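You operate a simulated robot arm through the tools that you are given. There is no shell and no other tool.

You are at the controls of a simulated two-armed robot. One attempt, no reset.

TASK
Season the soup as the recipe card says, then stir it in.
Fine: one tip of a jar is one shake; top line first; jars and steel serving spoon back on the worktop; the third jar stays. Set down upright: what you pick out.

It is judged by the outcome, as a careful person would: the job done as asked, and still so three seconds after it is handed in. It fails if anything else is knocked over, pushed out of place, dropped, spilled or broken.

THE ROBOT
Two 7-joint arms with two-finger parallel grippers on one trunk that stands fixed in place. Base frame: the origin is at the foot of the trunk, x ahead of it, y to its left, z up. Units: m, degrees, N and s.
The left shoulder is at [0.071, 0.156, 1.38], the right one opposite. Each reaches about 1.231 m from its shoulder. Payload 3.91 kg a hand.
Tool frame (each hand has its own): the origin (TCP) lies between the finger pads and is the grasp point; the fingertips stand 0.03 m ahead of it; z points along the fingers, y is the line along which they close. Largest opening 0.11 m; finger width 0.02, thickness 0.01; the body of the gripper, 0.048 by 0.112 m, starts 0.055 m behind the TCP.
Orientation is told as [roll, pitch, yaw] about the base's x, y, z axes, in that order, counted from this pose: with the fingers straight down and closing along the base's y, the tool's x points along the base's -x, its y along +y and its z along -z.

THE INTERFACE
- The arms move only by the tool apply_moves. It takes "left_rows", "right_rows" or both (then of equal length, played together; a hand with none holds still); each is a list of rows, each an object (a shift or turn left out is 0, a gripper value left out holds the last) with "slide": the shift along the tool's x, y, z in m, a list of three; "angular": the turn, a rotation vector about the tool's x, y, z in degrees, a list of three; "gripper": the opening, from 0 (shut) to 1 (fully open). In form: [{"slide": [tx, ty, tz], "angular": [ax, ay, az], "gripper": gripper}, ...]. A call has 1 to 20 rows; each row shifts and turns the commanded pose from where the row before left it, along the tool's axes as they then stand. Rows are played at 5 a second. More than 0.05 m and 8.6 degrees between two rows, or a gripper value outside its range, and nothing of the call is played. Where a pose cannot be reached the arm comes as near as it can. A force on the tool above 40 N (or 10 N above the force at the start of the call, whichever is more), or a blocked arm, ends the call early, and 0.2 s more pass. The fingers move at their own pace (about 0.108 m/s each) and stop on an object; they squeeze with about 29 N. The grip force told is the motor's: it shows also when the fingers shut on nothing. Time passes only in rows, and 0.2 s behind the last, so rows that do not move let the fingers close. The reply holds the time, the measured pose of the TCP, the force on the tool along the base axes, the opening and the grip force, in the units named above and with some noise, with the torque about the TCP (base axes, N m) and any sound that the robot's microphone picked up.
- Cameras (640 x 400 px; columns grow to the right, rows downward): "scene" is now at [0.1388, -0.0659, 1.6283]; the picture's right is [-0.49, -0.87, 0.00], its down [-0.40, 0.22, -0.89] and it looks along [0.77, -0.44, -0.46] (base axes); focal length 304 px, centre (320, 200). "left" rides on the left gripper at [0.072, -0.017, -0.103] in its tool frame; the picture's right is [0.23, 0.97, 0.00], its down [-0.76, 0.18, -0.62] and it looks along [-0.61, 0.14, 0.78] (tool axes); focal length 222 px, centre (320, 200). "right" rides on the right gripper at [0.072, 0.017, -0.103] in its tool frame; the picture's right is [-0.23, 0.97, 0.00], its down [-0.76, -0.18, -0.62] and it looks along [-0.61, -0.14, 0.78] (tool axes); focal length 222 px, centre (320, 200). There is no depth. A picture from a camera that has moved, and an enlarged one, comes with that camera's place and axes in the base frame and with its lens. The place of the scene camera against the robot may be out by one fixed shift of up to 0.025 m in any direction.
- camera(camera): a new picture of that camera. The clock stands still meanwhile.
- lift_body(by): slides the trunk up (or, below 0, down) by that many m; the arms and the scene camera ride with it, the base frame stays. It gives what a move gives, with no picture.
- turn_head(pan, tilt): turns the head with the scene camera to pan (to the left, within 86 degrees either way) and tilt (down, from -29 to 69), counted from straight ahead of the robot. It gives what a move gives.
- zoom(camera, box): a new picture of the part [left, top, right, bottom] of that camera's present view, enlarged. The clock stands still meanwhile.
- close_job(): hands the job in; it is judged then, once.

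Places have to be worked out from the pictures, the camera data and where the tool is seen. Open the grippers and draw the arms clear of the work before you hand the job in, unless the task says otherwise.

The tools are called after "Call:" as name(argument=value, ...) on one line, values as JSON. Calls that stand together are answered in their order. apply_moves: Moves the arms, as the interface text tells. Its arguments: {"type":"object","properties":{"left_rows":{"type":"array","items":{"type":"object","properties":{"slide":{"type":"array","items":{"type":"number"}},"angular":{"type":"array","items":{"type":"number"}},"gripper":{"type":"number"}}}},"right_rows":{"type":"array","items":{"type":"object","properties":{"slide":{"type":"array","items":{"type":"number"}},"angular":{"type":"array","items":{"type":"number"}},"gripper":{"type":"number"}}}}},"required":[]} The other tools are called the same way: lift_body (by) moves the trunk up or down; turn_head (pan, tilt) turns the head that bears the scene camera; camera (camera) takes a picture; zoom (camera, box) takes an enlarged picture of a part of a camera's view; close_job () hands the job in.

At the start:

```text
time_s: 0.0
left_position: [0.6371, 0.0644, 1.3564]
left_orientation: [0.0, -0.1, 0.0]
left_wrist_force: [0.5, 0.9, -0.1]
left_ft_torque: [0.0, 0.0, -0.02]
left_grip_width: 0.1097
left_finger_force: 0.0
right_position: [0.5769, -0.6604, 1.3654]
right_orientation: [0.0, 0.0, 0.0]
right_wrist_force: [0.5, 0.4, 0.4]
right_ft_torque: [0.0, 0.0, -0.03]
right_grip_width: 0.1099
right_finger_force: 0.1
trunk travel left (down, up): [-0.825, 0.115]
head pan, tilt (commanded): [-29.6, 27.1]
```

scene: 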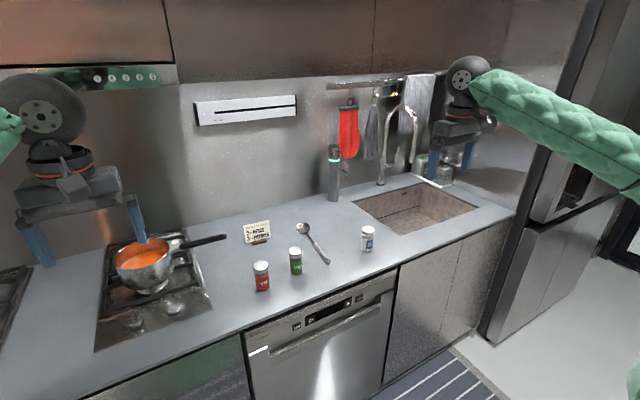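
right: 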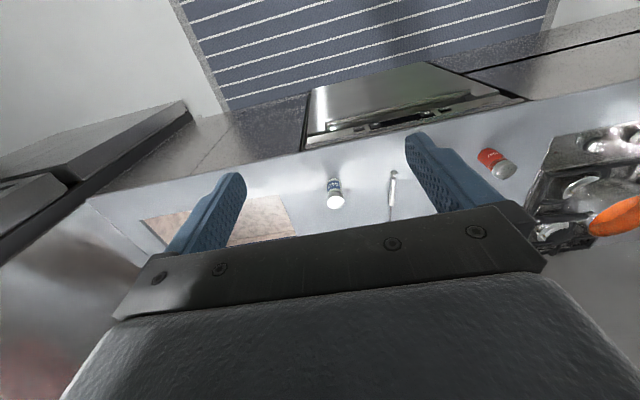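
left: 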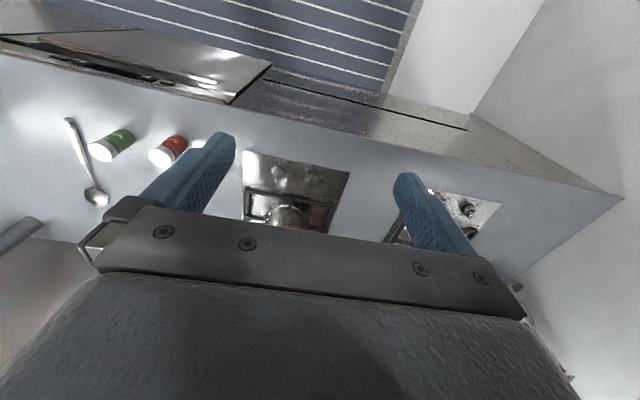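

I'll start by reading the recipe card and looking closely at the jars, pot and spoon in the scene view.

Call:
zoom(camera="scene", box=[230, 210, 290, 250])

Call:
zoom(camera="scene", box=[230, 210, 390, 310])

Call:
zoom(camera="scene", box=[80, 210, 240, 310])

```text
10.00 times, centred on (260, 230) of scene
camera zoom: at [0.1388, -0.0659, 1.6283], right [-0.49, -0.87, 0.0], down [-0.4, 0.22, -0.89], along [0.77, -0.44, -0.46], focal length 3037 px, centre (920, -100)
```

zoom: 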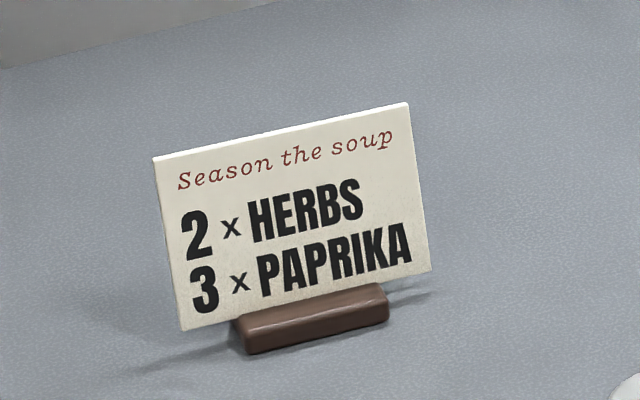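

```text
4.00 times, centred on (310, 260) of scene
camera zoom: at [0.1388, -0.0659, 1.6283], right [-0.49, -0.87, 0.0], down [-0.4, 0.22, -0.89], along [0.77, -0.44, -0.46], focal length 1215 px, centre (360, -40)
```

zoom: 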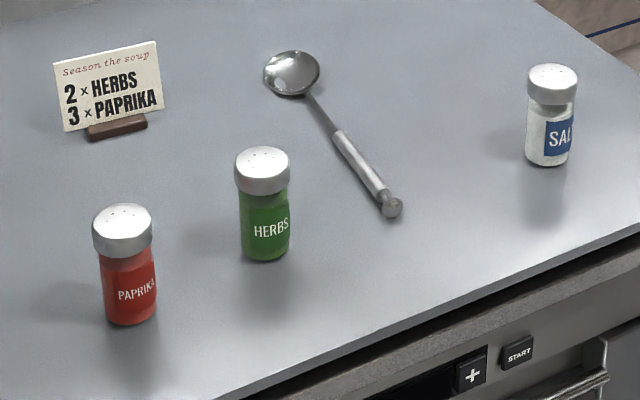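

```text
4.00 times, centred on (160, 260) of scene
camera zoom: at [0.1388, -0.0659, 1.6283], right [-0.49, -0.87, 0.0], down [-0.4, 0.22, -0.89], along [0.77, -0.44, -0.46], focal length 1215 px, centre (960, -40)
```

zoom: 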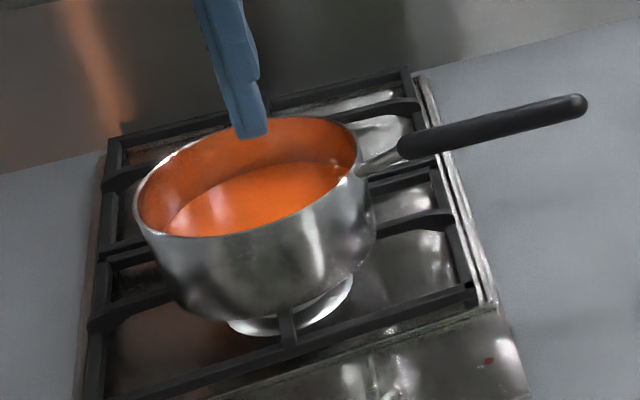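

The card says 2× herbs first, then 3× paprika; the salt stays. The worktop looks to be at about z 0.9, with herbs near (0.91, -0.40), paprika near (0.90, -0.26), salt near (0.90, -0.70) and the pot near (1.08, 0.04). I want to grip the jars with the hand level and its camera on top, so I'll test the right wrist's turning range in free space.

Call:
apply_moves(right_rows=[{"angular": [0, 0, 8.5]}, {"angular": [0, 0, 8.5]}, {"angular": [0, 0, 8.5]}, {"angular": [0, 0, 8.5]}, {"angular": [0, 0, 8.5]}, {"angular": [0, 0, 8.5]}, {"angular": [0, 0, 8.5]}, {"angular": [0, 0, 8.5]}, {"angular": [0, 0, 8.5]}, {"angular": [0, 0, 8.5]}])

```text
time_s: 2.2
left_position: [0.6369, 0.065, 1.3557]
left_orientation: [0.0, 0.0, 0.0]
left_wrist_force: [0.3, 0.1, 0.8]
left_ft_torque: [0.0, 0.0, -0.06]
left_grip_width: 0.11
left_finger_force: 0.0
right_position: [0.5764, -0.6608, 1.3658]
right_orientation: [-0.1, 0.0, -85.1]
right_wrist_force: [0.5, -0.1, 0.3]
right_ft_torque: [0.0, -0.01, -0.01]
right_grip_width: 0.1099
right_finger_force: 0.1
trunk travel left (down, up): [-0.825, 0.115]
head pan, tilt (commanded): [-29.6, 27.1]
```

The right hand followed to yaw -85 without trouble. I'll keep turning toward -180 to see if it can still follow.

Call:
apply_moves(right_rows=[{"angular": [0, 0, 8.5]}, {"angular": [0, 0, 8.5]}, {"angular": [0, 0, 8.5]}, {"angular": [0, 0, 8.5]}, {"angular": [0, 0, 8.5]}, {"angular": [0, 0, 8.5]}, {"angular": [0, 0, 8.5]}, {"angular": [0, 0, 8.5]}, {"angular": [0, 0, 8.5]}, {"angular": [0, 0, 8.5]}, {"angular": [0, 0, 8.5]}])

Call:
camera(camera="scene")

Call:
camera(camera="right")

```text
time_s: 4.8
left_position: [0.6427, 0.0672, 1.3533]
left_orientation: [-0.1, 0.2, 0.2]
left_wrist_force: [1.0, 0.0, 1.0]
left_ft_torque: [0.01, 0.02, 0.04]
left_grip_width: 0.1103
left_finger_force: 0.1
right_position: [0.5872, -0.6388, 1.4793]
right_orientation: [-11.3, 28.0, -169.0]
right_wrist_force: [1.1, 0.6, 0.0]
right_ft_torque: [0.0, 0.07, -0.03]
right_grip_width: 0.1101
right_finger_force: 0.0
right hand out of reach, approached as far as the arm can: row 9, 10
trunk travel left (down, up): [-0.825, 0.115]
head pan, tilt (commanded): [-29.6, 27.1]
stopped in row 11 (right hand): the arm was blocked; the commanded pose is now the measured one
```

```text
taken
camera scene: at [0.1438, -0.0643, 1.6278], right [-0.49, -0.87, 0.0], down [-0.4, 0.22, -0.89], along [0.77, -0.44, -0.46], focal length 304 px, centre (320, 200)
```

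scene: 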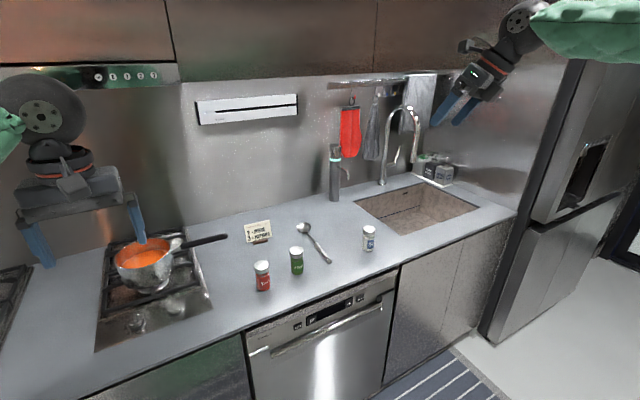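

```text
taken
camera right: at [0.6127, -0.6724, 1.6016], right [0.07, -0.96, -0.28], down [-0.97, -0.13, 0.21], along [-0.24, 0.25, -0.94], focal length 222 px, centre (320, 200)
```

right: 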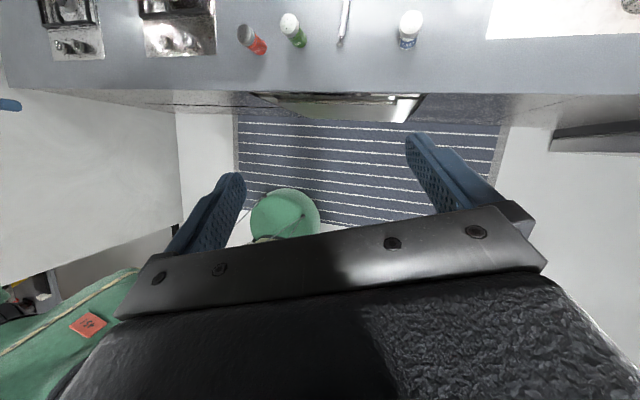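

The wrist ran into its limit past about yaw -155. I'll back it off to roughly yaw -135 with the fingers down.

Call:
apply_moves(right_rows=[{"angular": [-5.65, 0, 0]}, {"angular": [-5.65, 0, 0]}, {"angular": [0, 0, -8.5]}, {"angular": [0, 0, -8.5]}, {"angular": [0, 0, -8.5]}, {"angular": [0, 0, -8.5]}, {}])

```text
time_s: 6.4
left_position: [0.6374, 0.0649, 1.3568]
left_orientation: [0.0, 0.1, 0.0]
left_wrist_force: [-0.2, 0.7, -0.6]
left_ft_torque: [-0.01, -0.02, 0.06]
left_grip_width: 0.1101
left_finger_force: 0.1
right_position: [0.5818, -0.6411, 1.4834]
right_orientation: [16.7, 23.1, -131.7]
right_wrist_force: [-0.4, 0.1, 0.8]
right_ft_torque: [-0.01, 0.0, 0.02]
right_grip_width: 0.1098
right_finger_force: 0.0
trunk travel left (down, up): [-0.825, 0.115]
head pan, tilt (commanded): [-29.6, 27.1]
```

Now I'll level the roll and pitch the fingers up toward horizontal, pointing forward-left with the camera on top.

Call:
apply_moves(right_rows=[{"angular": [8.35, 0, 0]}, {"angular": [8.35, 0, 0]}, {"angular": [0, 8.36, 0]}, {"angular": [0, 8.36, 0]}, {"angular": [0, 8.36, 0]}, {"angular": [0, 8.36, 0]}, {"angular": [0, 8.36, 0]}, {"angular": [0, 8.36, 0]}, {"angular": [0, 8.36, 0]}, {"angular": [0, 8.36, 0]}, {}])

Call:
camera(camera="scene")

Call:
camera(camera="right")

```text
time_s: 9.0
left_position: [0.6373, 0.0661, 1.3553]
left_orientation: [-0.1, 0.0, 0.0]
left_wrist_force: [-0.2, 0.9, -0.4]
left_ft_torque: [0.03, 0.01, 0.0]
left_grip_width: 0.1099
left_finger_force: 0.0
right_position: [0.5936, -0.6394, 1.4031]
right_orientation: [-47.7, 81.1, -179.4]
right_wrist_force: [0.6, 0.0, -0.3]
right_ft_torque: [0.02, -0.01, 0.01]
right_grip_width: 0.1099
right_finger_force: 0.1
trunk travel left (down, up): [-0.825, 0.115]
head pan, tilt (commanded): [-29.6, 27.1]
stopped in row 11 (right hand): the arm was blocked; the commanded pose is now the measured one
```

```text
taken
camera scene: at [0.139, -0.0648, 1.6283], right [-0.49, -0.87, 0.0], down [-0.4, 0.22, -0.89], along [0.77, -0.44, -0.46], focal length 304 px, centre (320, 200)
```

scene: 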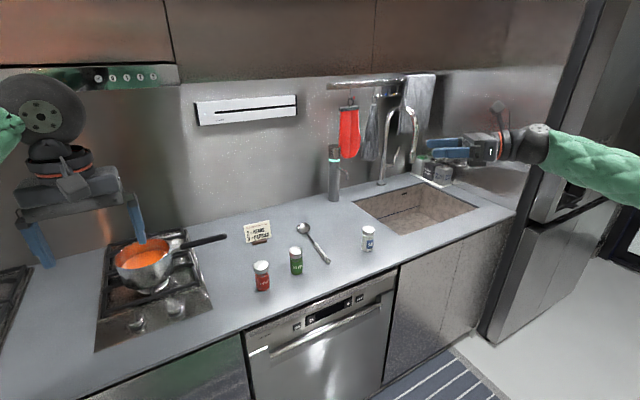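

```text
taken
camera right: at [0.5487, -0.7287, 1.4833], right [0.68, -0.65, -0.34], down [-0.66, -0.35, -0.67], along [0.32, 0.68, -0.66], focal length 222 px, centre (320, 200)
```

right: 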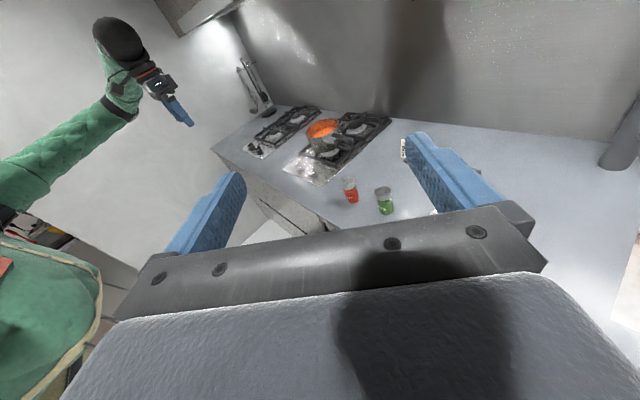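

The right hand now points forward-left, nearly level, with the camera on top. I'll square it up to [0, 90, -135] and bring it in over the worktop, behind and above the herbs jar, for a closer look.

Call:
apply_moves(right_rows=[{"angular": [-1.6, 2.9, -3.1]}, {"angular": [-1.6, 3.0, -3.2]}, {"slide": [-0.0359, 0.0057, 0.0254]}, {"slide": [-0.0359, 0.0057, 0.0254]}, {"slide": [-0.0359, 0.0057, 0.0254]}, {"slide": [-0.0359, 0.0057, 0.0254]}, {"slide": [-0.0359, 0.0057, 0.0254]}, {"slide": [-0.0359, 0.0057, 0.0254]}, {}])

Call:
camera(camera="scene")

Call:
camera(camera="right")

```text
time_s: 11.0
left_position: [0.6379, 0.0655, 1.3561]
left_orientation: [0.0, 0.1, 0.1]
left_wrist_force: [-0.2, -0.1, 0.6]
left_ft_torque: [-0.01, 0.02, 0.01]
left_grip_width: 0.1098
left_finger_force: 0.0
right_position: [0.6374, -0.5712, 1.2371]
right_orientation: [-14.8, 89.8, -149.9]
right_wrist_force: [-0.9, -0.2, 0.3]
right_ft_torque: [0.0, 0.02, 0.03]
right_grip_width: 0.11
right_finger_force: 0.0
right hand out of reach, approached as far as the arm can: row 6, 7, 8
trunk travel left (down, up): [-0.825, 0.115]
head pan, tilt (commanded): [-29.6, 27.1]
```

```text
taken
camera scene: at [0.1386, -0.0659, 1.6284], right [-0.49, -0.87, 0.0], down [-0.4, 0.22, -0.89], along [0.77, -0.44, -0.46], focal length 304 px, centre (320, 200)
```

scene: 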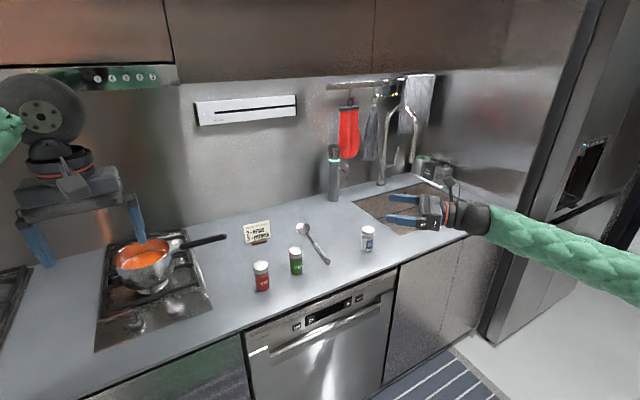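

```text
taken
camera right: at [0.5777, -0.6567, 1.3096], right [0.69, -0.69, -0.23], down [-0.57, -0.32, -0.76], along [0.45, 0.65, -0.61], focal length 222 px, centre (320, 200)
```

right: 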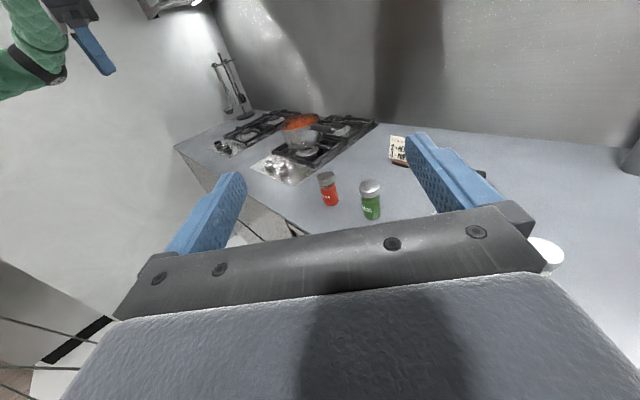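

The arm can't get lower in this pose from the present shoulder height. I'll raise the hand a little, draw the left arm back out of the way, and then lower the trunk so the shoulders sit nearer worktop level.

Call:
apply_moves(right_rows=[{"slide": [0.04, 0, 0]}, {"slide": [0.04, 0, 0]}, {"slide": [0.04, 0, 0]}, {}, {}, {}, {}, {}], left_rows=[{"slide": [0.02, 0.04, 0]}, {"slide": [0.02, 0.04, 0]}, {"slide": [0.02, 0.04, 0]}, {"slide": [0.02, 0.04, 0]}, {"slide": [0.02, 0.04, 0]}, {"slide": [0.02, 0.04, 0]}, {"slide": [0.02, 0.04, 0]}, {}])

Call:
lift_body(by=-0.25)

```text
time_s: 12.8
left_position: [0.4978, 0.3442, 1.3548]
left_orientation: [0.1, 0.1, 0.0]
left_wrist_force: [0.3, 0.3, 0.1]
left_ft_torque: [0.02, 0.02, -0.02]
left_grip_width: 0.1099
left_finger_force: 0.0
right_position: [0.6407, -0.573, 1.3534]
right_orientation: [-37.4, 89.9, -172.5]
right_wrist_force: [0.0, -0.6, -0.3]
right_ft_torque: [0.02, 0.01, 0.06]
right_grip_width: 0.11
right_finger_force: 0.1
trunk travel left (down, up): [-0.825, 0.115]
head pan, tilt (commanded): [-29.6, 27.1]
```

```text
time_s: 15.4
left_position: [0.4969, 0.3449, 1.1053]
left_orientation: [0.1, 0.0, 0.0]
left_wrist_force: [-0.4, 0.1, -0.5]
left_ft_torque: [0.0, 0.02, 0.0]
left_grip_width: 0.11
left_finger_force: 0.1
right_position: [0.6377, -0.5717, 1.1059]
right_orientation: [-22.3, 89.8, -157.4]
right_wrist_force: [-0.4, -0.3, 0.5]
right_ft_torque: [0.0, -0.01, 0.02]
right_grip_width: 0.11
right_finger_force: 0.1
trunk travel left (down, up): [-0.575, 0.365]
head pan, tilt (commanded): [-29.6, 27.1]
```

The trunk is down and the hand is at (0.638, -0.572, 1.106). I'll move toward the herbs jar, stopping short and above it, to test reach and get a close picture.

Call:
apply_moves(right_rows=[{"slide": [-0.014, 0.0165, 0.0373]}, {"slide": [-0.014, 0.0165, 0.0373]}, {"slide": [-0.014, 0.0165, 0.0373]}, {"slide": [-0.014, 0.0165, 0.0373]}, {}])

Call:
camera(camera="scene")

Call:
camera(camera="right")

```text
time_s: 16.6
left_position: [0.4984, 0.3468, 1.105]
left_orientation: [0.0, 0.0, 0.1]
left_wrist_force: [0.1, 0.6, -0.3]
left_ft_torque: [-0.01, 0.03, 0.01]
left_grip_width: 0.11
left_finger_force: 0.1
right_position: [0.6843, -0.5376, 1.0921]
right_orientation: [-15.2, 89.6, -150.3]
right_wrist_force: [0.7, 0.0, 0.6]
right_ft_torque: [0.01, -0.01, 0.01]
right_grip_width: 0.1099
right_finger_force: 0.0
right hand out of reach, approached as far as the arm can: row 2, 3, 4
trunk travel left (down, up): [-0.575, 0.365]
head pan, tilt (commanded): [-29.6, 27.1]
```

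```text
taken
camera scene: at [0.1387, -0.0658, 1.3784], right [-0.49, -0.87, 0.0], down [-0.4, 0.22, -0.89], along [0.77, -0.44, -0.46], focal length 304 px, centre (320, 200)
```

scene: 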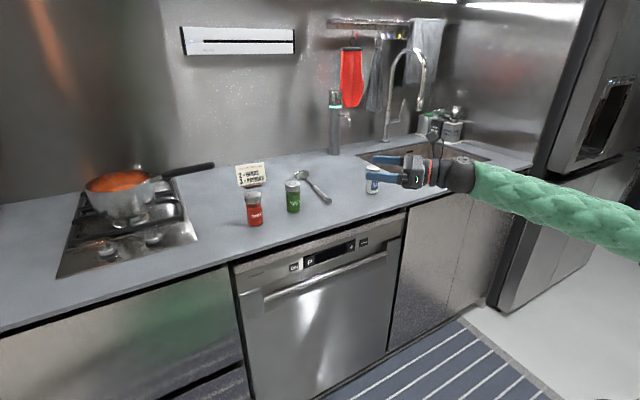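

```text
taken
camera right: at [0.624, -0.6235, 1.1643], right [0.69, -0.69, -0.23], down [-0.57, -0.32, -0.76], along [0.45, 0.65, -0.61], focal length 222 px, centre (320, 200)
```

right: 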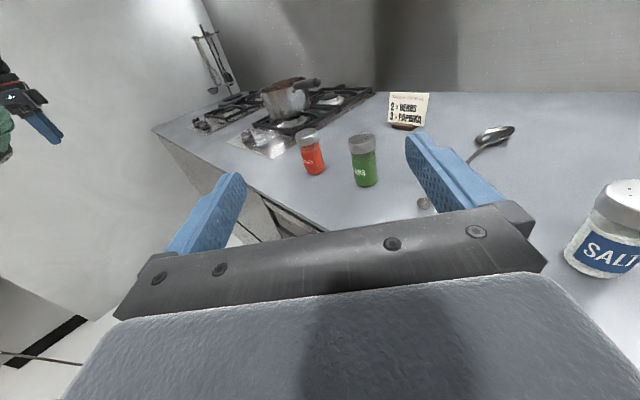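

The forearm and hand are in line here, which puts the wrist at its limit, so the camera-on-top pose won't work. I'll go back to the natural wrist side (fingers down, yaw 0) and grip the jars at a forward-down slant of about 30-35 degrees instead.

Call:
apply_moves(right_rows=[{"slide": [0.03, 0, -0.02]}, {"slide": [0.03, 0, -0.02]}, {"slide": [0.03, 0, -0.01]}, {"angular": [0, -8.2, 0]}, {"angular": [0, -8.2, 0]}, {"angular": [0, -8.2, 0]}, {"angular": [0, -8.2, 0]}, {"angular": [0, -8.2, 0]}, {"angular": [0, -8.2, 0]}, {"angular": [0, -8.2, 0]}, {"angular": [0, -8.2, 0]}, {"angular": [0, -8.2, 0]}, {"angular": [0, -8.2, 0]}, {"angular": [0, -8.0, 0]}, {}])

```text
time_s: 19.8
left_position: [0.4949, 0.3487, 1.1058]
left_orientation: [-0.1, -0.2, 0.2]
left_wrist_force: [-0.4, -0.1, 0.2]
left_ft_torque: [-0.01, -0.07, 0.0]
left_grip_width: 0.1097
left_finger_force: 0.1
right_position: [0.6454, -0.5715, 1.1838]
right_orientation: [0.1, -0.3, -135.0]
right_wrist_force: [-1.2, 0.5, 0.6]
right_ft_torque: [-0.05, -0.03, -0.02]
right_grip_width: 0.1101
right_finger_force: 0.2
trunk travel left (down, up): [-0.575, 0.365]
head pan, tilt (commanded): [-29.6, 27.1]
```

Fingers are down at yaw -135. I'll unwind the wrist to yaw 0.

Call:
apply_moves(right_rows=[{"angular": [0, 0, -8.5]}, {"angular": [0, 0, -8.5]}, {"angular": [0, 0, -8.5]}, {"angular": [0, 0, -8.5]}, {"angular": [0, 0, -8.5]}, {"angular": [0, 0, -8.5]}, {"angular": [0, 0, -8.5]}, {"angular": [0, 0, -8.5]}, {"angular": [0, 0, -8.5]}, {"angular": [0, 0, -8.5]}, {"angular": [0, 0, -8.5]}, {"angular": [0, 0, -8.5]}, {"angular": [0, 0, -8.5]}, {"angular": [0, 0, -8.5]}, {"angular": [0, 0, -8.5]}, {"angular": [0, 0, -7.5]}, {}])

```text
time_s: 23.4
left_position: [0.4971, 0.3465, 1.1042]
left_orientation: [0.1, 0.1, 0.0]
left_wrist_force: [0.2, 0.8, -0.3]
left_ft_torque: [-0.02, 0.02, 0.01]
left_grip_width: 0.1099
left_finger_force: 0.0
right_position: [0.6496, -0.5724, 1.1813]
right_orientation: [-0.1, 0.2, 0.1]
right_wrist_force: [0.2, -0.6, -0.2]
right_ft_torque: [0.01, -0.01, -0.02]
right_grip_width: 0.11
right_finger_force: 0.1
trunk travel left (down, up): [-0.575, 0.365]
head pan, tilt (commanded): [-29.6, 27.1]
```

Neutral again. Now I'll pitch the fingers forward to about 35° below horizontal while sliding left to line up with the herbs jar at y ≈ -0.40.

Call:
apply_moves(right_rows=[{"slide": [0, 0.028, 0], "angular": [0, -8, 0]}, {"slide": [0, 0.028, 0], "angular": [0, -8, 0]}, {"slide": [0, 0.028, 0], "angular": [0, -8, 0]}, {"slide": [0, 0.028, 0], "angular": [0, -8, 0]}, {"slide": [0, 0.028, 0], "angular": [0, -8, 0]}, {"slide": [0, 0.028, 0], "angular": [0, -8, 0]}, {"angular": [0, -7, 0]}, {}])

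Call:
camera(camera="scene")

Call:
camera(camera="right")

```text
time_s: 25.2
left_position: [0.4987, 0.3455, 1.1042]
left_orientation: [0.0, 0.2, 0.1]
left_wrist_force: [0.5, 0.0, 0.0]
left_ft_torque: [-0.03, 0.03, 0.0]
left_grip_width: 0.11
left_finger_force: 0.0
right_position: [0.6503, -0.4054, 1.1824]
right_orientation: [-0.2, -54.7, 0.2]
right_wrist_force: [-0.3, 0.0, -0.1]
right_ft_torque: [0.0, -0.01, 0.0]
right_grip_width: 0.1101
right_finger_force: 0.0
trunk travel left (down, up): [-0.575, 0.365]
head pan, tilt (commanded): [-29.6, 27.1]
```

```text
taken
camera scene: at [0.1392, -0.065, 1.3783], right [-0.49, -0.87, 0.0], down [-0.4, 0.22, -0.89], along [0.77, -0.44, -0.46], focal length 304 px, centre (320, 200)
```

scene: 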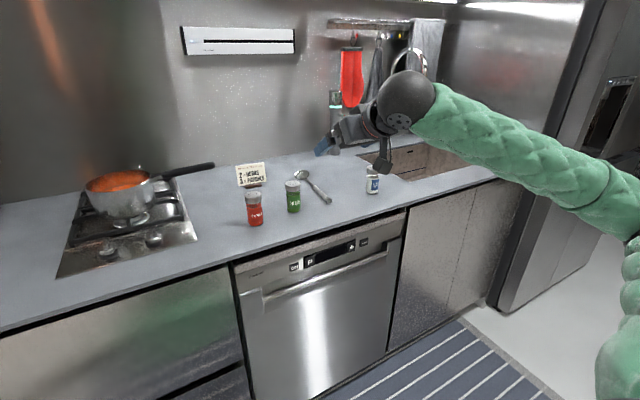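

```text
taken
camera right: at [0.5238, -0.3887, 1.182], right [0.13, 0.97, 0.18], down [-0.07, -0.18, 0.98], along [0.99, -0.14, 0.05], focal length 222 px, centre (320, 200)
```

right: 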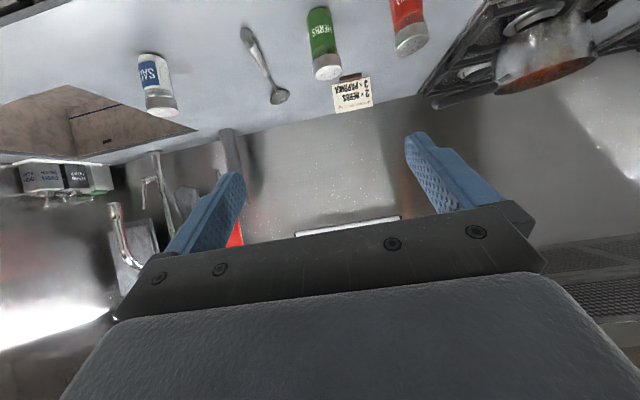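

This slanted pose works. From the wrist view I put the herbs jar at about (0.895, -0.388), with a base near z 0.90 and a top near 1.00. I'll close in to a pre-grasp standoff and look again before touching it.

Call:
apply_moves(right_rows=[{"slide": [0.0106, 0.004, 0.038]}, {"slide": [0.0106, 0.004, 0.038]}, {"slide": [0.0106, 0.004, 0.038]}, {"slide": [0.0106, 0.004, 0.038]}, {}])

Call:
camera(camera="right")

Call:
camera(camera="scene")

```text
time_s: 26.4
left_position: [0.497, 0.3463, 1.1047]
left_orientation: [-0.1, 0.0, 0.0]
left_wrist_force: [-0.1, -0.1, -0.8]
left_ft_torque: [-0.02, -0.01, -0.01]
left_grip_width: 0.1102
left_finger_force: 0.0
right_position: [0.7497, -0.3908, 1.0599]
right_orientation: [-0.2, -54.8, 0.1]
right_wrist_force: [0.2, 0.0, -0.5]
right_ft_torque: [0.03, -0.01, 0.03]
right_grip_width: 0.11
right_finger_force: 0.1
trunk travel left (down, up): [-0.575, 0.365]
head pan, tilt (commanded): [-29.6, 27.1]
```

```text
taken
camera right: at [0.6229, -0.3734, 1.0606], right [0.13, 0.97, 0.18], down [-0.07, -0.18, 0.98], along [0.99, -0.14, 0.05], focal length 222 px, centre (320, 200)
```

right: 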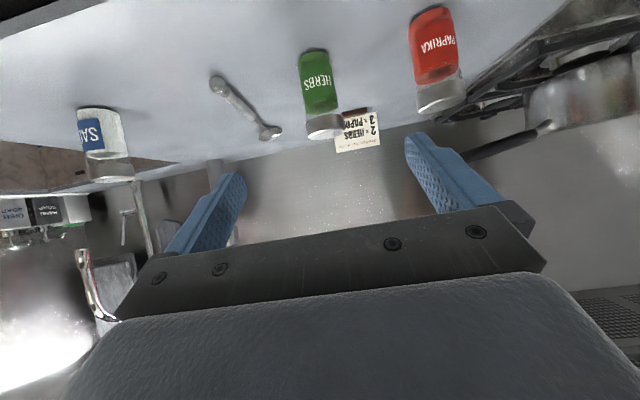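

```text
taken
camera scene: at [0.1377, -0.0655, 1.3785], right [-0.49, -0.87, 0.0], down [-0.4, 0.22, -0.89], along [0.77, -0.44, -0.46], focal length 304 px, centre (320, 200)
```

scene: 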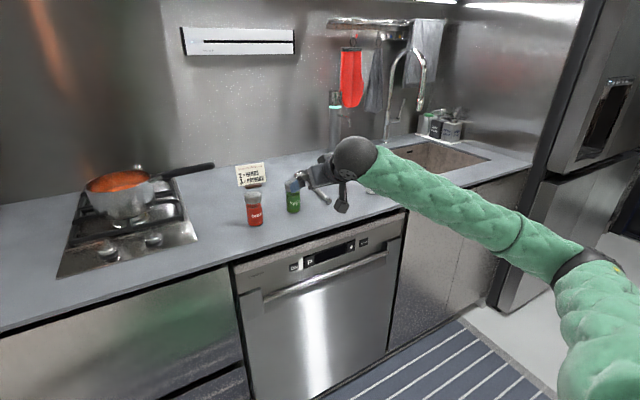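

Triangulating the two wrist views puts the herbs jar at about (0.911, -0.388), spanning z 0.90 to 0.995, with the worktop at z ≈ 0.90. The straight path along the fingers is clear, so I'll advance about 0.19 m and check before closing.

Call:
apply_moves(right_rows=[{"slide": [0.0005, 0.0005, 0.04]}, {"slide": [0.0005, 0.0005, 0.04]}, {"slide": [0.0005, 0.0005, 0.04]}, {"slide": [0.0005, 0.0005, 0.03]}, {"slide": [0.0005, 0.0005, 0.022]}, {"slide": [0.0005, 0.0005, 0.021]}, {}])

Call:
camera(camera="right")

Call:
camera(camera="scene")

```text
time_s: 28.0
left_position: [0.4972, 0.3459, 1.1053]
left_orientation: [0.0, 0.1, 0.0]
left_wrist_force: [-0.1, 0.9, 0.3]
left_ft_torque: [0.02, 0.02, 0.02]
left_grip_width: 0.11
left_finger_force: 0.0
right_position: [0.9057, -0.3859, 0.9465]
right_orientation: [-0.1, -54.9, 0.1]
right_wrist_force: [0.3, -0.2, -0.3]
right_ft_torque: [-0.01, 0.0, 0.03]
right_grip_width: 0.1098
right_finger_force: 0.0
trunk travel left (down, up): [-0.575, 0.365]
head pan, tilt (commanded): [-29.6, 27.1]
```

```text
taken
camera right: at [0.7797, -0.3695, 0.9472], right [0.13, 0.97, 0.18], down [-0.07, -0.18, 0.98], along [0.99, -0.14, 0.05], focal length 222 px, centre (320, 200)
```

right: 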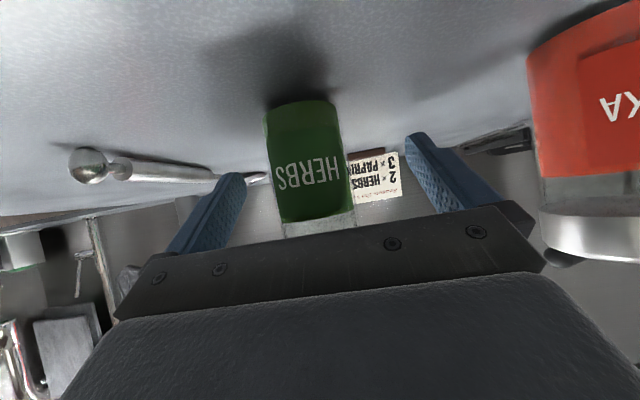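

```text
taken
camera scene: at [0.1382, -0.0656, 1.3784], right [-0.49, -0.87, 0.0], down [-0.4, 0.22, -0.89], along [0.77, -0.44, -0.46], focal length 304 px, centre (320, 200)
```

scene: 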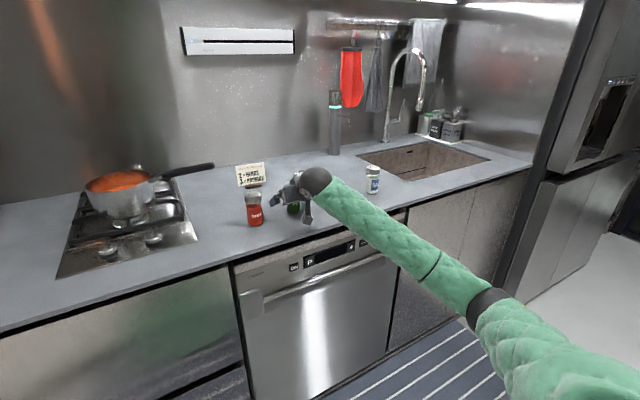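

The jar sits between the fingers, slightly ahead and to the right of centre. I'll nudge forward 8 mm and right 4 mm, then close on it.

Call:
apply_moves(right_rows=[{"slide": [0, -0.004, 0.008]}, {}, {"gripper": 0}, {"gripper": 0}, {"gripper": 0}, {"gripper": 0}, {"gripper": 0}])

Call:
camera(camera="right")

```text
time_s: 29.6
left_position: [0.498, 0.3449, 1.1045]
left_orientation: [0.0, -0.1, 0.0]
left_wrist_force: [0.1, 0.5, -0.2]
left_ft_torque: [0.0, -0.01, -0.01]
left_grip_width: 0.1101
left_finger_force: 0.0
right_position: [0.9115, -0.3893, 0.9418]
right_orientation: [-0.1, -54.8, 0.0]
right_wrist_force: [-0.2, -0.2, -1.3]
right_ft_torque: [0.01, -0.04, 0.0]
right_grip_width: 0.0466
right_finger_force: 28.6
trunk travel left (down, up): [-0.575, 0.365]
head pan, tilt (commanded): [-29.6, 27.1]
```

```text
taken
camera right: at [0.7863, -0.3737, 0.9425], right [0.13, 0.97, 0.18], down [-0.07, -0.18, 0.98], along [0.99, -0.14, 0.04], focal length 222 px, centre (320, 200)
```

right: 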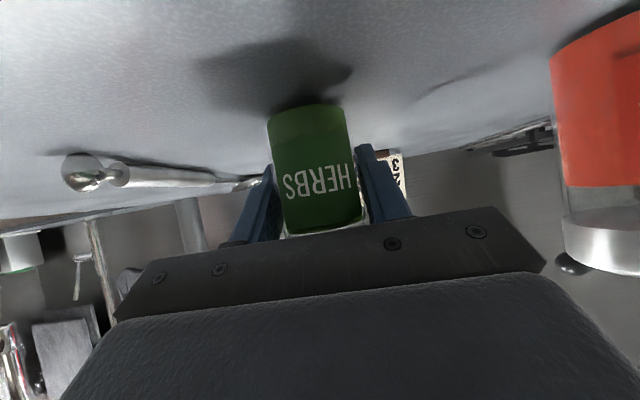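

Gripped with 28.6 N at a 46.6 mm width. The pickup pose was (0.9115, -0.3893, 0.942), which I'll reuse for putting it back. I'll lift it straight up 0.28 m.

Call:
apply_moves(right_rows=[{"slide": [-0.0164, 0, -0.0115]}, {"slide": [-0.0327, 0, -0.023]}, {"slide": [-0.0327, 0, -0.023]}, {"slide": [-0.0327, 0, -0.023]}, {"slide": [-0.0327, 0, -0.023]}, {"slide": [-0.0327, 0, -0.023]}, {"slide": [-0.0327, 0, -0.023]}, {"slide": [-0.0164, 0, -0.0115]}, {}])

Call:
camera(camera="right")

Call:
camera(camera="scene")

```text
time_s: 31.6
left_position: [0.4975, 0.345, 1.1046]
left_orientation: [0.0, 0.1, 0.1]
left_wrist_force: [0.2, -0.4, -0.5]
left_ft_torque: [0.02, 0.02, 0.01]
left_grip_width: 0.11
left_finger_force: 0.1
right_position: [0.9121, -0.3881, 1.2214]
right_orientation: [-0.2, -54.8, 0.1]
right_wrist_force: [-0.2, 0.5, 0.1]
right_ft_torque: [0.03, 0.03, 0.0]
right_grip_width: 0.0001
right_finger_force: 28.5
trunk travel left (down, up): [-0.575, 0.365]
head pan, tilt (commanded): [-29.6, 27.1]
```

```text
taken
camera right: at [0.7865, -0.3739, 1.2217], right [0.13, 0.97, 0.18], down [-0.07, -0.18, 0.98], along [0.99, -0.14, 0.04], focal length 222 px, centre (320, 200)
```

right: 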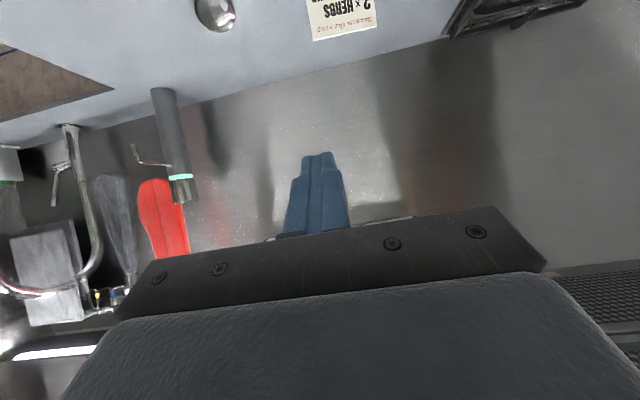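

```text
taken
camera scene: at [0.1387, -0.0656, 1.3783], right [-0.49, -0.87, 0.0], down [-0.4, 0.22, -0.89], along [0.77, -0.44, -0.46], focal length 304 px, centre (320, 200)
```

scene: 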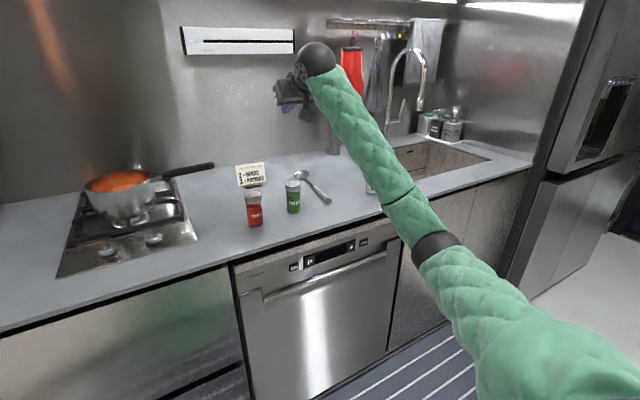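

The gripper reads 0 mm, so the jar slipped out and never left the worktop. It seems to be standing in place; I'll zoom in to confirm it's upright and hasn't moved.

Call:
zoom(camera="scene", box=[225, 150, 345, 235])

```text
4.71 times, centred on (285, 192) of scene
camera zoom: at [0.1387, -0.0656, 1.3783], right [-0.49, -0.87, 0.0], down [-0.4, 0.22, -0.89], along [0.77, -0.44, -0.46], focal length 1429 px, centre (485, 235)
```

zoom: 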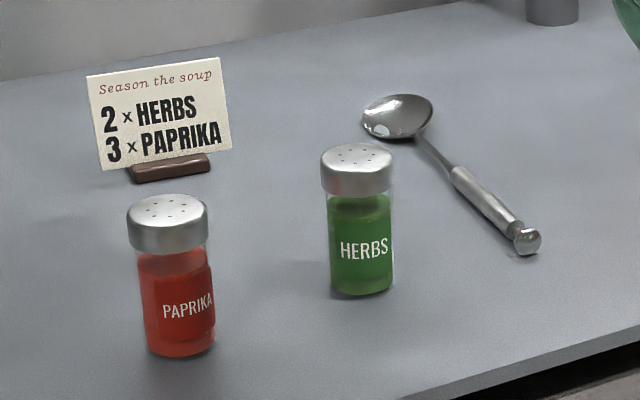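

The herbs jar still stands upright where it was. Rechecking all three wrist views, the consistent fit is jar centre x ≈ 0.897, worktop z ≈ 0.911, body about 43.5 mm wide and lid about 48.5 mm. The 46.6 mm reading was therefore the lid rim, because I went in too far. I'll open and back off to a fresh pre-grasp.

Call:
apply_moves(right_rows=[{"slide": [0.04, 0, -0.001], "gripper": 1}, {"slide": [0.04, 0, -0.001]}, {"slide": [0.04, 0, -0.001]}, {"slide": [0.04, 0, -0.001]}, {"slide": [0.04, 0, -0.002]}, {"slide": [0.039, 0, -0.002]}, {}])

Call:
camera(camera="right")

```text
time_s: 33.2
left_position: [0.4979, 0.3453, 1.1047]
left_orientation: [-0.1, 0.0, -0.1]
left_wrist_force: [0.5, 0.9, -0.4]
left_ft_torque: [0.0, -0.02, -0.01]
left_grip_width: 0.1099
left_finger_force: 0.1
right_position: [0.767, -0.3884, 1.0311]
right_orientation: [-0.2, -54.8, 0.2]
right_wrist_force: [0.0, 0.5, -0.2]
right_ft_torque: [-0.01, 0.02, 0.03]
right_grip_width: 0.1101
right_finger_force: 0.1
trunk travel left (down, up): [-0.575, 0.365]
head pan, tilt (commanded): [-29.6, 27.1]
```

```text
taken
camera right: at [0.6418, -0.3725, 1.0304], right [0.13, 0.97, 0.18], down [-0.07, -0.18, 0.98], along [0.99, -0.14, 0.05], focal length 222 px, centre (320, 200)
```

right: 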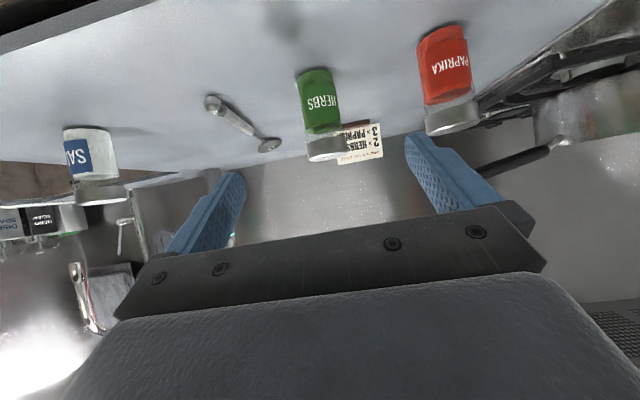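

I'll zoom in on the herbs jar in this wrist view to measure its edges more precisely.

Call:
zoom(camera="right", box=[240, 55, 400, 175])

Call:
zoom(camera="right", box=[380, 15, 540, 135])

```text
3.33 times, centred on (320, 115) of right
camera zoom: at [0.6418, -0.3725, 1.0304], right [0.13, 0.97, 0.18], down [-0.07, -0.18, 0.98], along [0.99, -0.14, 0.05], focal length 740 px, centre (320, 483)
```

zoom: 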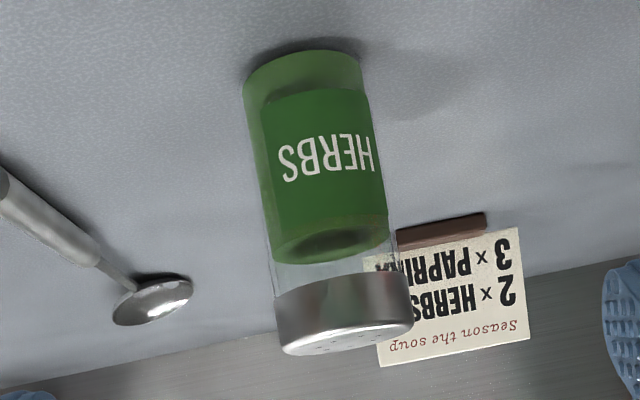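

```text
3.33 times, centred on (460, 75) of right
camera zoom: at [0.6418, -0.3725, 1.0304], right [0.13, 0.97, 0.18], down [-0.07, -0.18, 0.98], along [0.99, -0.14, 0.05], focal length 740 px, centre (-147, 617)
```

zoom: 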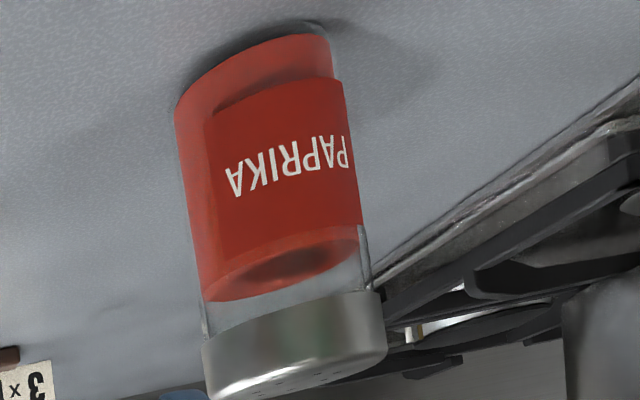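

The depth estimates from these shallow views disagree by a centimetre or two. I'll get a cleaner fix by sideways parallax, sliding the hand 8 cm left and then 8 cm right of here and comparing the pictures.

Call:
apply_moves(right_rows=[{"slide": [0, 0.04, 0]}, {"slide": [0, 0.04, 0]}, {}, {}])

Call:
zoom(camera="right", box=[180, 20, 340, 120])

Call:
zoom(camera="right", box=[300, 20, 460, 120])

Call:
camera(camera="right")

```text
time_s: 34.2
left_position: [0.4979, 0.345, 1.1049]
left_orientation: [-0.1, 0.1, 0.1]
left_wrist_force: [0.4, -0.1, -1.0]
left_ft_torque: [-0.02, 0.03, 0.01]
left_grip_width: 0.1102
left_finger_force: 0.1
right_position: [0.768, -0.309, 1.0299]
right_orientation: [-0.2, -54.7, 0.2]
right_wrist_force: [0.1, 0.4, 0.0]
right_ft_torque: [0.01, 0.02, 0.02]
right_grip_width: 0.1099
right_finger_force: 0.1
trunk travel left (down, up): [-0.575, 0.365]
head pan, tilt (commanded): [-29.6, 27.1]
```

```text
4.00 times, centred on (260, 70) of right
camera zoom: at [0.6419, -0.2933, 1.0301], right [0.13, 0.97, 0.18], down [-0.07, -0.18, 0.98], along [0.99, -0.14, 0.05], focal length 888 px, centre (560, 720)
```

zoom: 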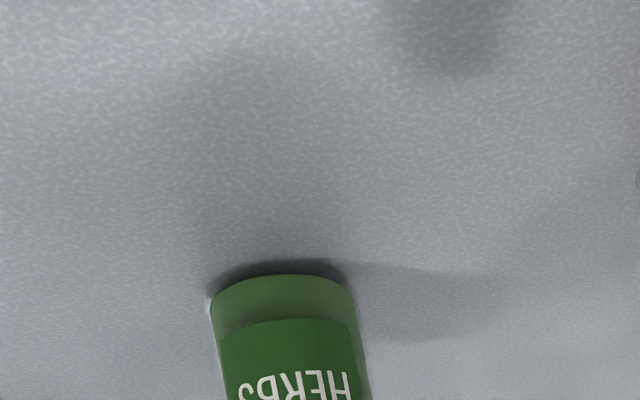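

```text
4.00 times, centred on (380, 70) of right
camera zoom: at [0.6419, -0.2933, 1.0301], right [0.13, 0.97, 0.18], down [-0.07, -0.18, 0.98], along [0.99, -0.14, 0.05], focal length 888 px, centre (80, 720)
```

zoom: 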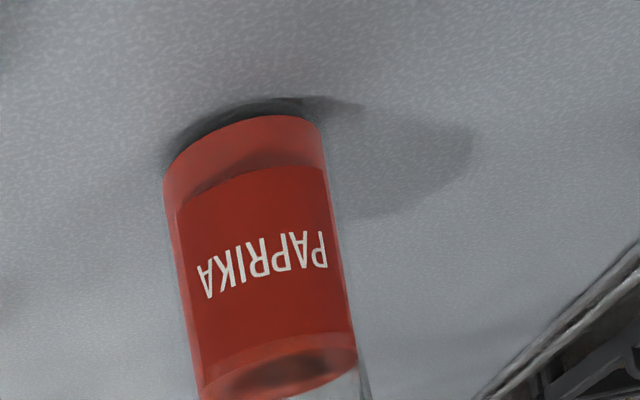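

```text
taken
camera right: at [0.6419, -0.2933, 1.0301], right [0.13, 0.97, 0.18], down [-0.07, -0.18, 0.98], along [0.99, -0.14, 0.05], focal length 222 px, centre (320, 200)
```

right: 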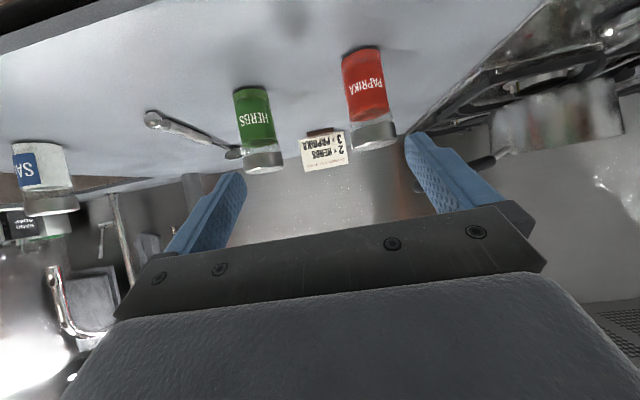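

Parallax gives the herbs jar at about (0.906, -0.391) with the worktop at z ≈ 0.906. I'll go back in line with it, approach to (0.904, -0.391, 0.945), close, and then lift only a few millimetres so I can see what the grip does.

Call:
apply_moves(right_rows=[{"slide": [0, -0.041, 0]}, {"slide": [0, -0.041, 0]}, {}, {"slide": [-0.002, 0, 0.04]}, {"slide": [-0.002, 0, 0.04]}, {"slide": [-0.002, 0, 0.04]}, {"slide": [-0.002, 0, 0.025]}, {"slide": [-0.001, 0, 0.015]}, {}])

Call:
camera(camera="right")

Call:
zoom(camera="scene", box=[225, 130, 345, 235])

```text
time_s: 36.2
left_position: [0.4974, 0.345, 1.1049]
left_orientation: [0.0, 0.1, 0.2]
left_wrist_force: [1.1, -0.2, 0.8]
left_ft_torque: [-0.04, 0.03, 0.02]
left_grip_width: 0.11
left_finger_force: 0.1
right_position: [0.9039, -0.3922, 0.9453]
right_orientation: [-0.2, -54.8, 0.1]
right_wrist_force: [-0.5, -0.1, 0.6]
right_ft_torque: [-0.01, -0.04, -0.02]
right_grip_width: 0.1102
right_finger_force: 0.1
trunk travel left (down, up): [-0.575, 0.365]
head pan, tilt (commanded): [-29.6, 27.1]
```

```text
taken
camera right: at [0.7777, -0.3767, 0.9459], right [0.13, 0.97, 0.18], down [-0.07, -0.18, 0.98], along [0.99, -0.14, 0.05], focal length 222 px, centre (320, 200)
```

right: 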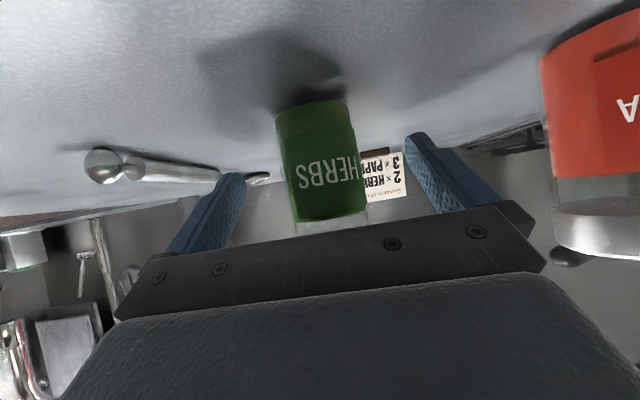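

```text
3.81 times, centred on (285, 182) of scene
camera zoom: at [0.1383, -0.0656, 1.3784], right [-0.49, -0.87, 0.0], down [-0.4, 0.22, -0.89], along [0.77, -0.44, -0.46], focal length 1157 px, centre (453, 267)
```

zoom: 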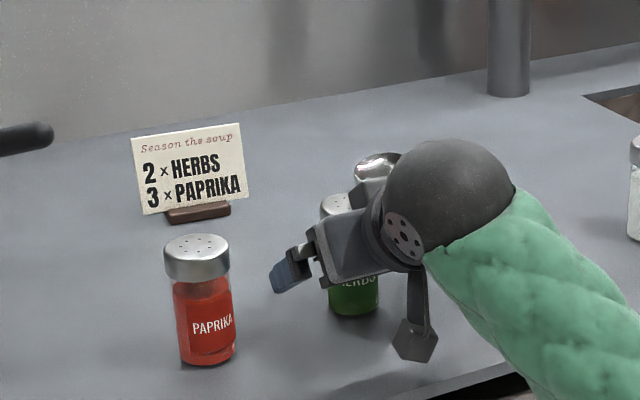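

The jar is centred between the fingers. I'll close and inspect the contact before lifting.

Call:
apply_moves(right_rows=[{"gripper": 0}, {"gripper": 0}, {"gripper": 0}, {"gripper": 0}])

Call:
zoom(camera="right", box=[220, 80, 420, 250])

Call:
zoom(camera="scene", box=[255, 160, 345, 235])

```text
time_s: 37.2
left_position: [0.4979, 0.3456, 1.1052]
left_orientation: [0.0, 0.0, 0.0]
left_wrist_force: [-1.2, 0.5, -0.1]
left_ft_torque: [0.01, 0.01, 0.02]
left_grip_width: 0.1101
left_finger_force: 0.0
right_position: [0.9024, -0.3914, 0.9444]
right_orientation: [-0.2, -54.7, 0.1]
right_wrist_force: [0.7, -0.3, 0.3]
right_ft_torque: [0.01, 0.02, 0.01]
right_grip_width: 0.0463
right_finger_force: 29.4
trunk travel left (down, up): [-0.575, 0.365]
head pan, tilt (commanded): [-29.6, 27.1]
```

```text
2.35 times, centred on (320, 165) of right
camera zoom: at [0.7777, -0.3767, 0.946], right [0.13, 0.97, 0.18], down [-0.07, -0.18, 0.98], along [0.99, -0.14, 0.05], focal length 523 px, centre (320, 282)
```

zoom: 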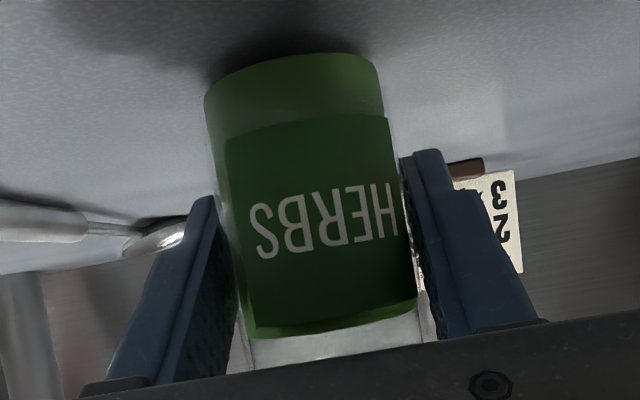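

```text
5.33 times, centred on (300, 198) of scene
camera zoom: at [0.1387, -0.0655, 1.3783], right [-0.49, -0.87, 0.0], down [-0.4, 0.22, -0.89], along [0.77, -0.44, -0.46], focal length 1620 px, centre (427, 213)
```

zoom: 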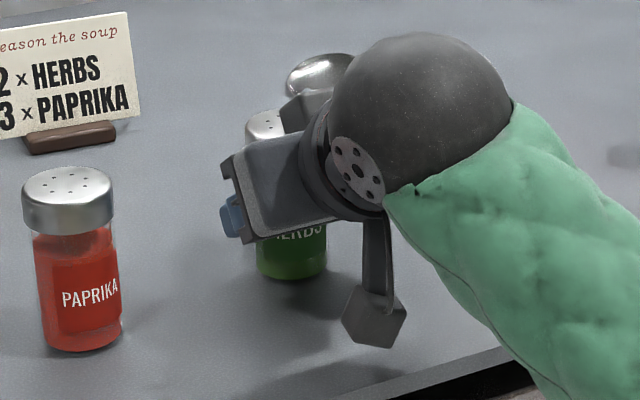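

The pads stop at 46.3 mm against the clear glass wall; the green I measured earlier is only the contents inside. I'll lift very slowly, a few millimetres, and watch the width and load.

Call:
apply_moves(right_rows=[{"slide": [-0.0016, 0, -0.00115], "gripper": 0}, {"slide": [-0.0016, 0, -0.00115]}, {"slide": [-0.0016, 0, -0.00115]}, {"slide": [-0.0016, 0, -0.00115]}, {}])

Call:
zoom(camera="right", box=[220, 80, 420, 250])

```text
time_s: 38.4
left_position: [0.4976, 0.3464, 1.1055]
left_orientation: [0.0, -0.1, 0.1]
left_wrist_force: [-0.2, -0.1, 0.5]
left_ft_torque: [0.03, -0.03, 0.02]
left_grip_width: 0.1098
left_finger_force: 0.2
right_position: [0.9037, -0.3915, 0.9535]
right_orientation: [-0.1, -54.8, 0.1]
right_wrist_force: [-0.3, -0.2, -1.5]
right_ft_torque: [-0.03, -0.02, 0.03]
right_grip_width: 0.0465
right_finger_force: 28.5
trunk travel left (down, up): [-0.575, 0.365]
head pan, tilt (commanded): [-29.6, 27.1]
```

```text
2.35 times, centred on (320, 165) of right
camera zoom: at [0.7775, -0.3765, 0.9537], right [0.13, 0.97, 0.18], down [-0.07, -0.18, 0.98], along [0.99, -0.14, 0.04], focal length 523 px, centre (320, 282)
```

zoom: 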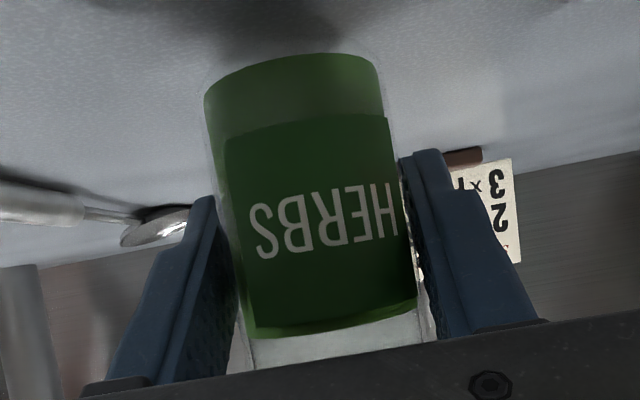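

The jar came up with the hand, with about 1.5 N of load and the width unchanged. I'll keep lifting at a gentle pace.

Call:
apply_moves(right_rows=[{"slide": [-0.005, 0, -0.0035]}, {"slide": [-0.008, 0, -0.0056]}, {"slide": [-0.01, 0, -0.007]}, {"slide": [-0.012, 0, -0.0084]}, {"slide": [-0.012, 0, -0.0084]}, {"slide": [-0.012, 0, -0.0084]}, {"slide": [-0.008, 0, -0.0056]}, {"slide": [-0.004, 0, -0.0028]}, {}])

Call:
zoom(camera="right", box=[220, 80, 420, 250])

```text
time_s: 40.4
left_position: [0.4978, 0.3459, 1.1043]
left_orientation: [0.0, 0.0, 0.0]
left_wrist_force: [-0.4, 0.6, -0.4]
left_ft_torque: [0.01, 0.01, 0.01]
left_grip_width: 0.1098
left_finger_force: 0.1
right_position: [0.9052, -0.3926, 1.0395]
right_orientation: [0.0, -54.8, 0.2]
right_wrist_force: [-1.2, 0.0, -1.5]
right_ft_torque: [0.01, -0.02, 0.04]
right_grip_width: 0.0466
right_finger_force: 29.5
trunk travel left (down, up): [-0.575, 0.365]
head pan, tilt (commanded): [-29.6, 27.1]
```

```text
2.35 times, centred on (320, 165) of right
camera zoom: at [0.7786, -0.3761, 1.0403], right [0.13, 0.97, 0.18], down [-0.07, -0.18, 0.98], along [0.99, -0.14, 0.04], focal length 523 px, centre (320, 282)
```

zoom: 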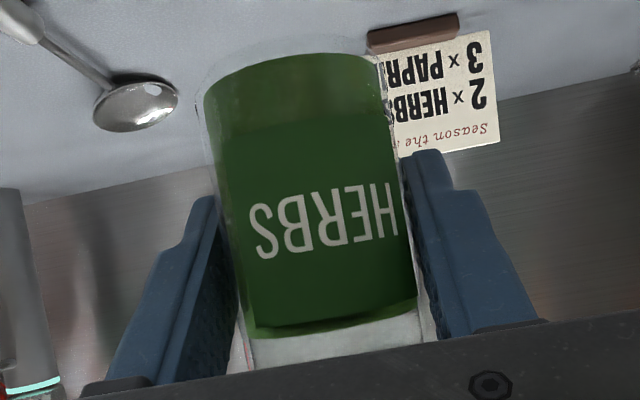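

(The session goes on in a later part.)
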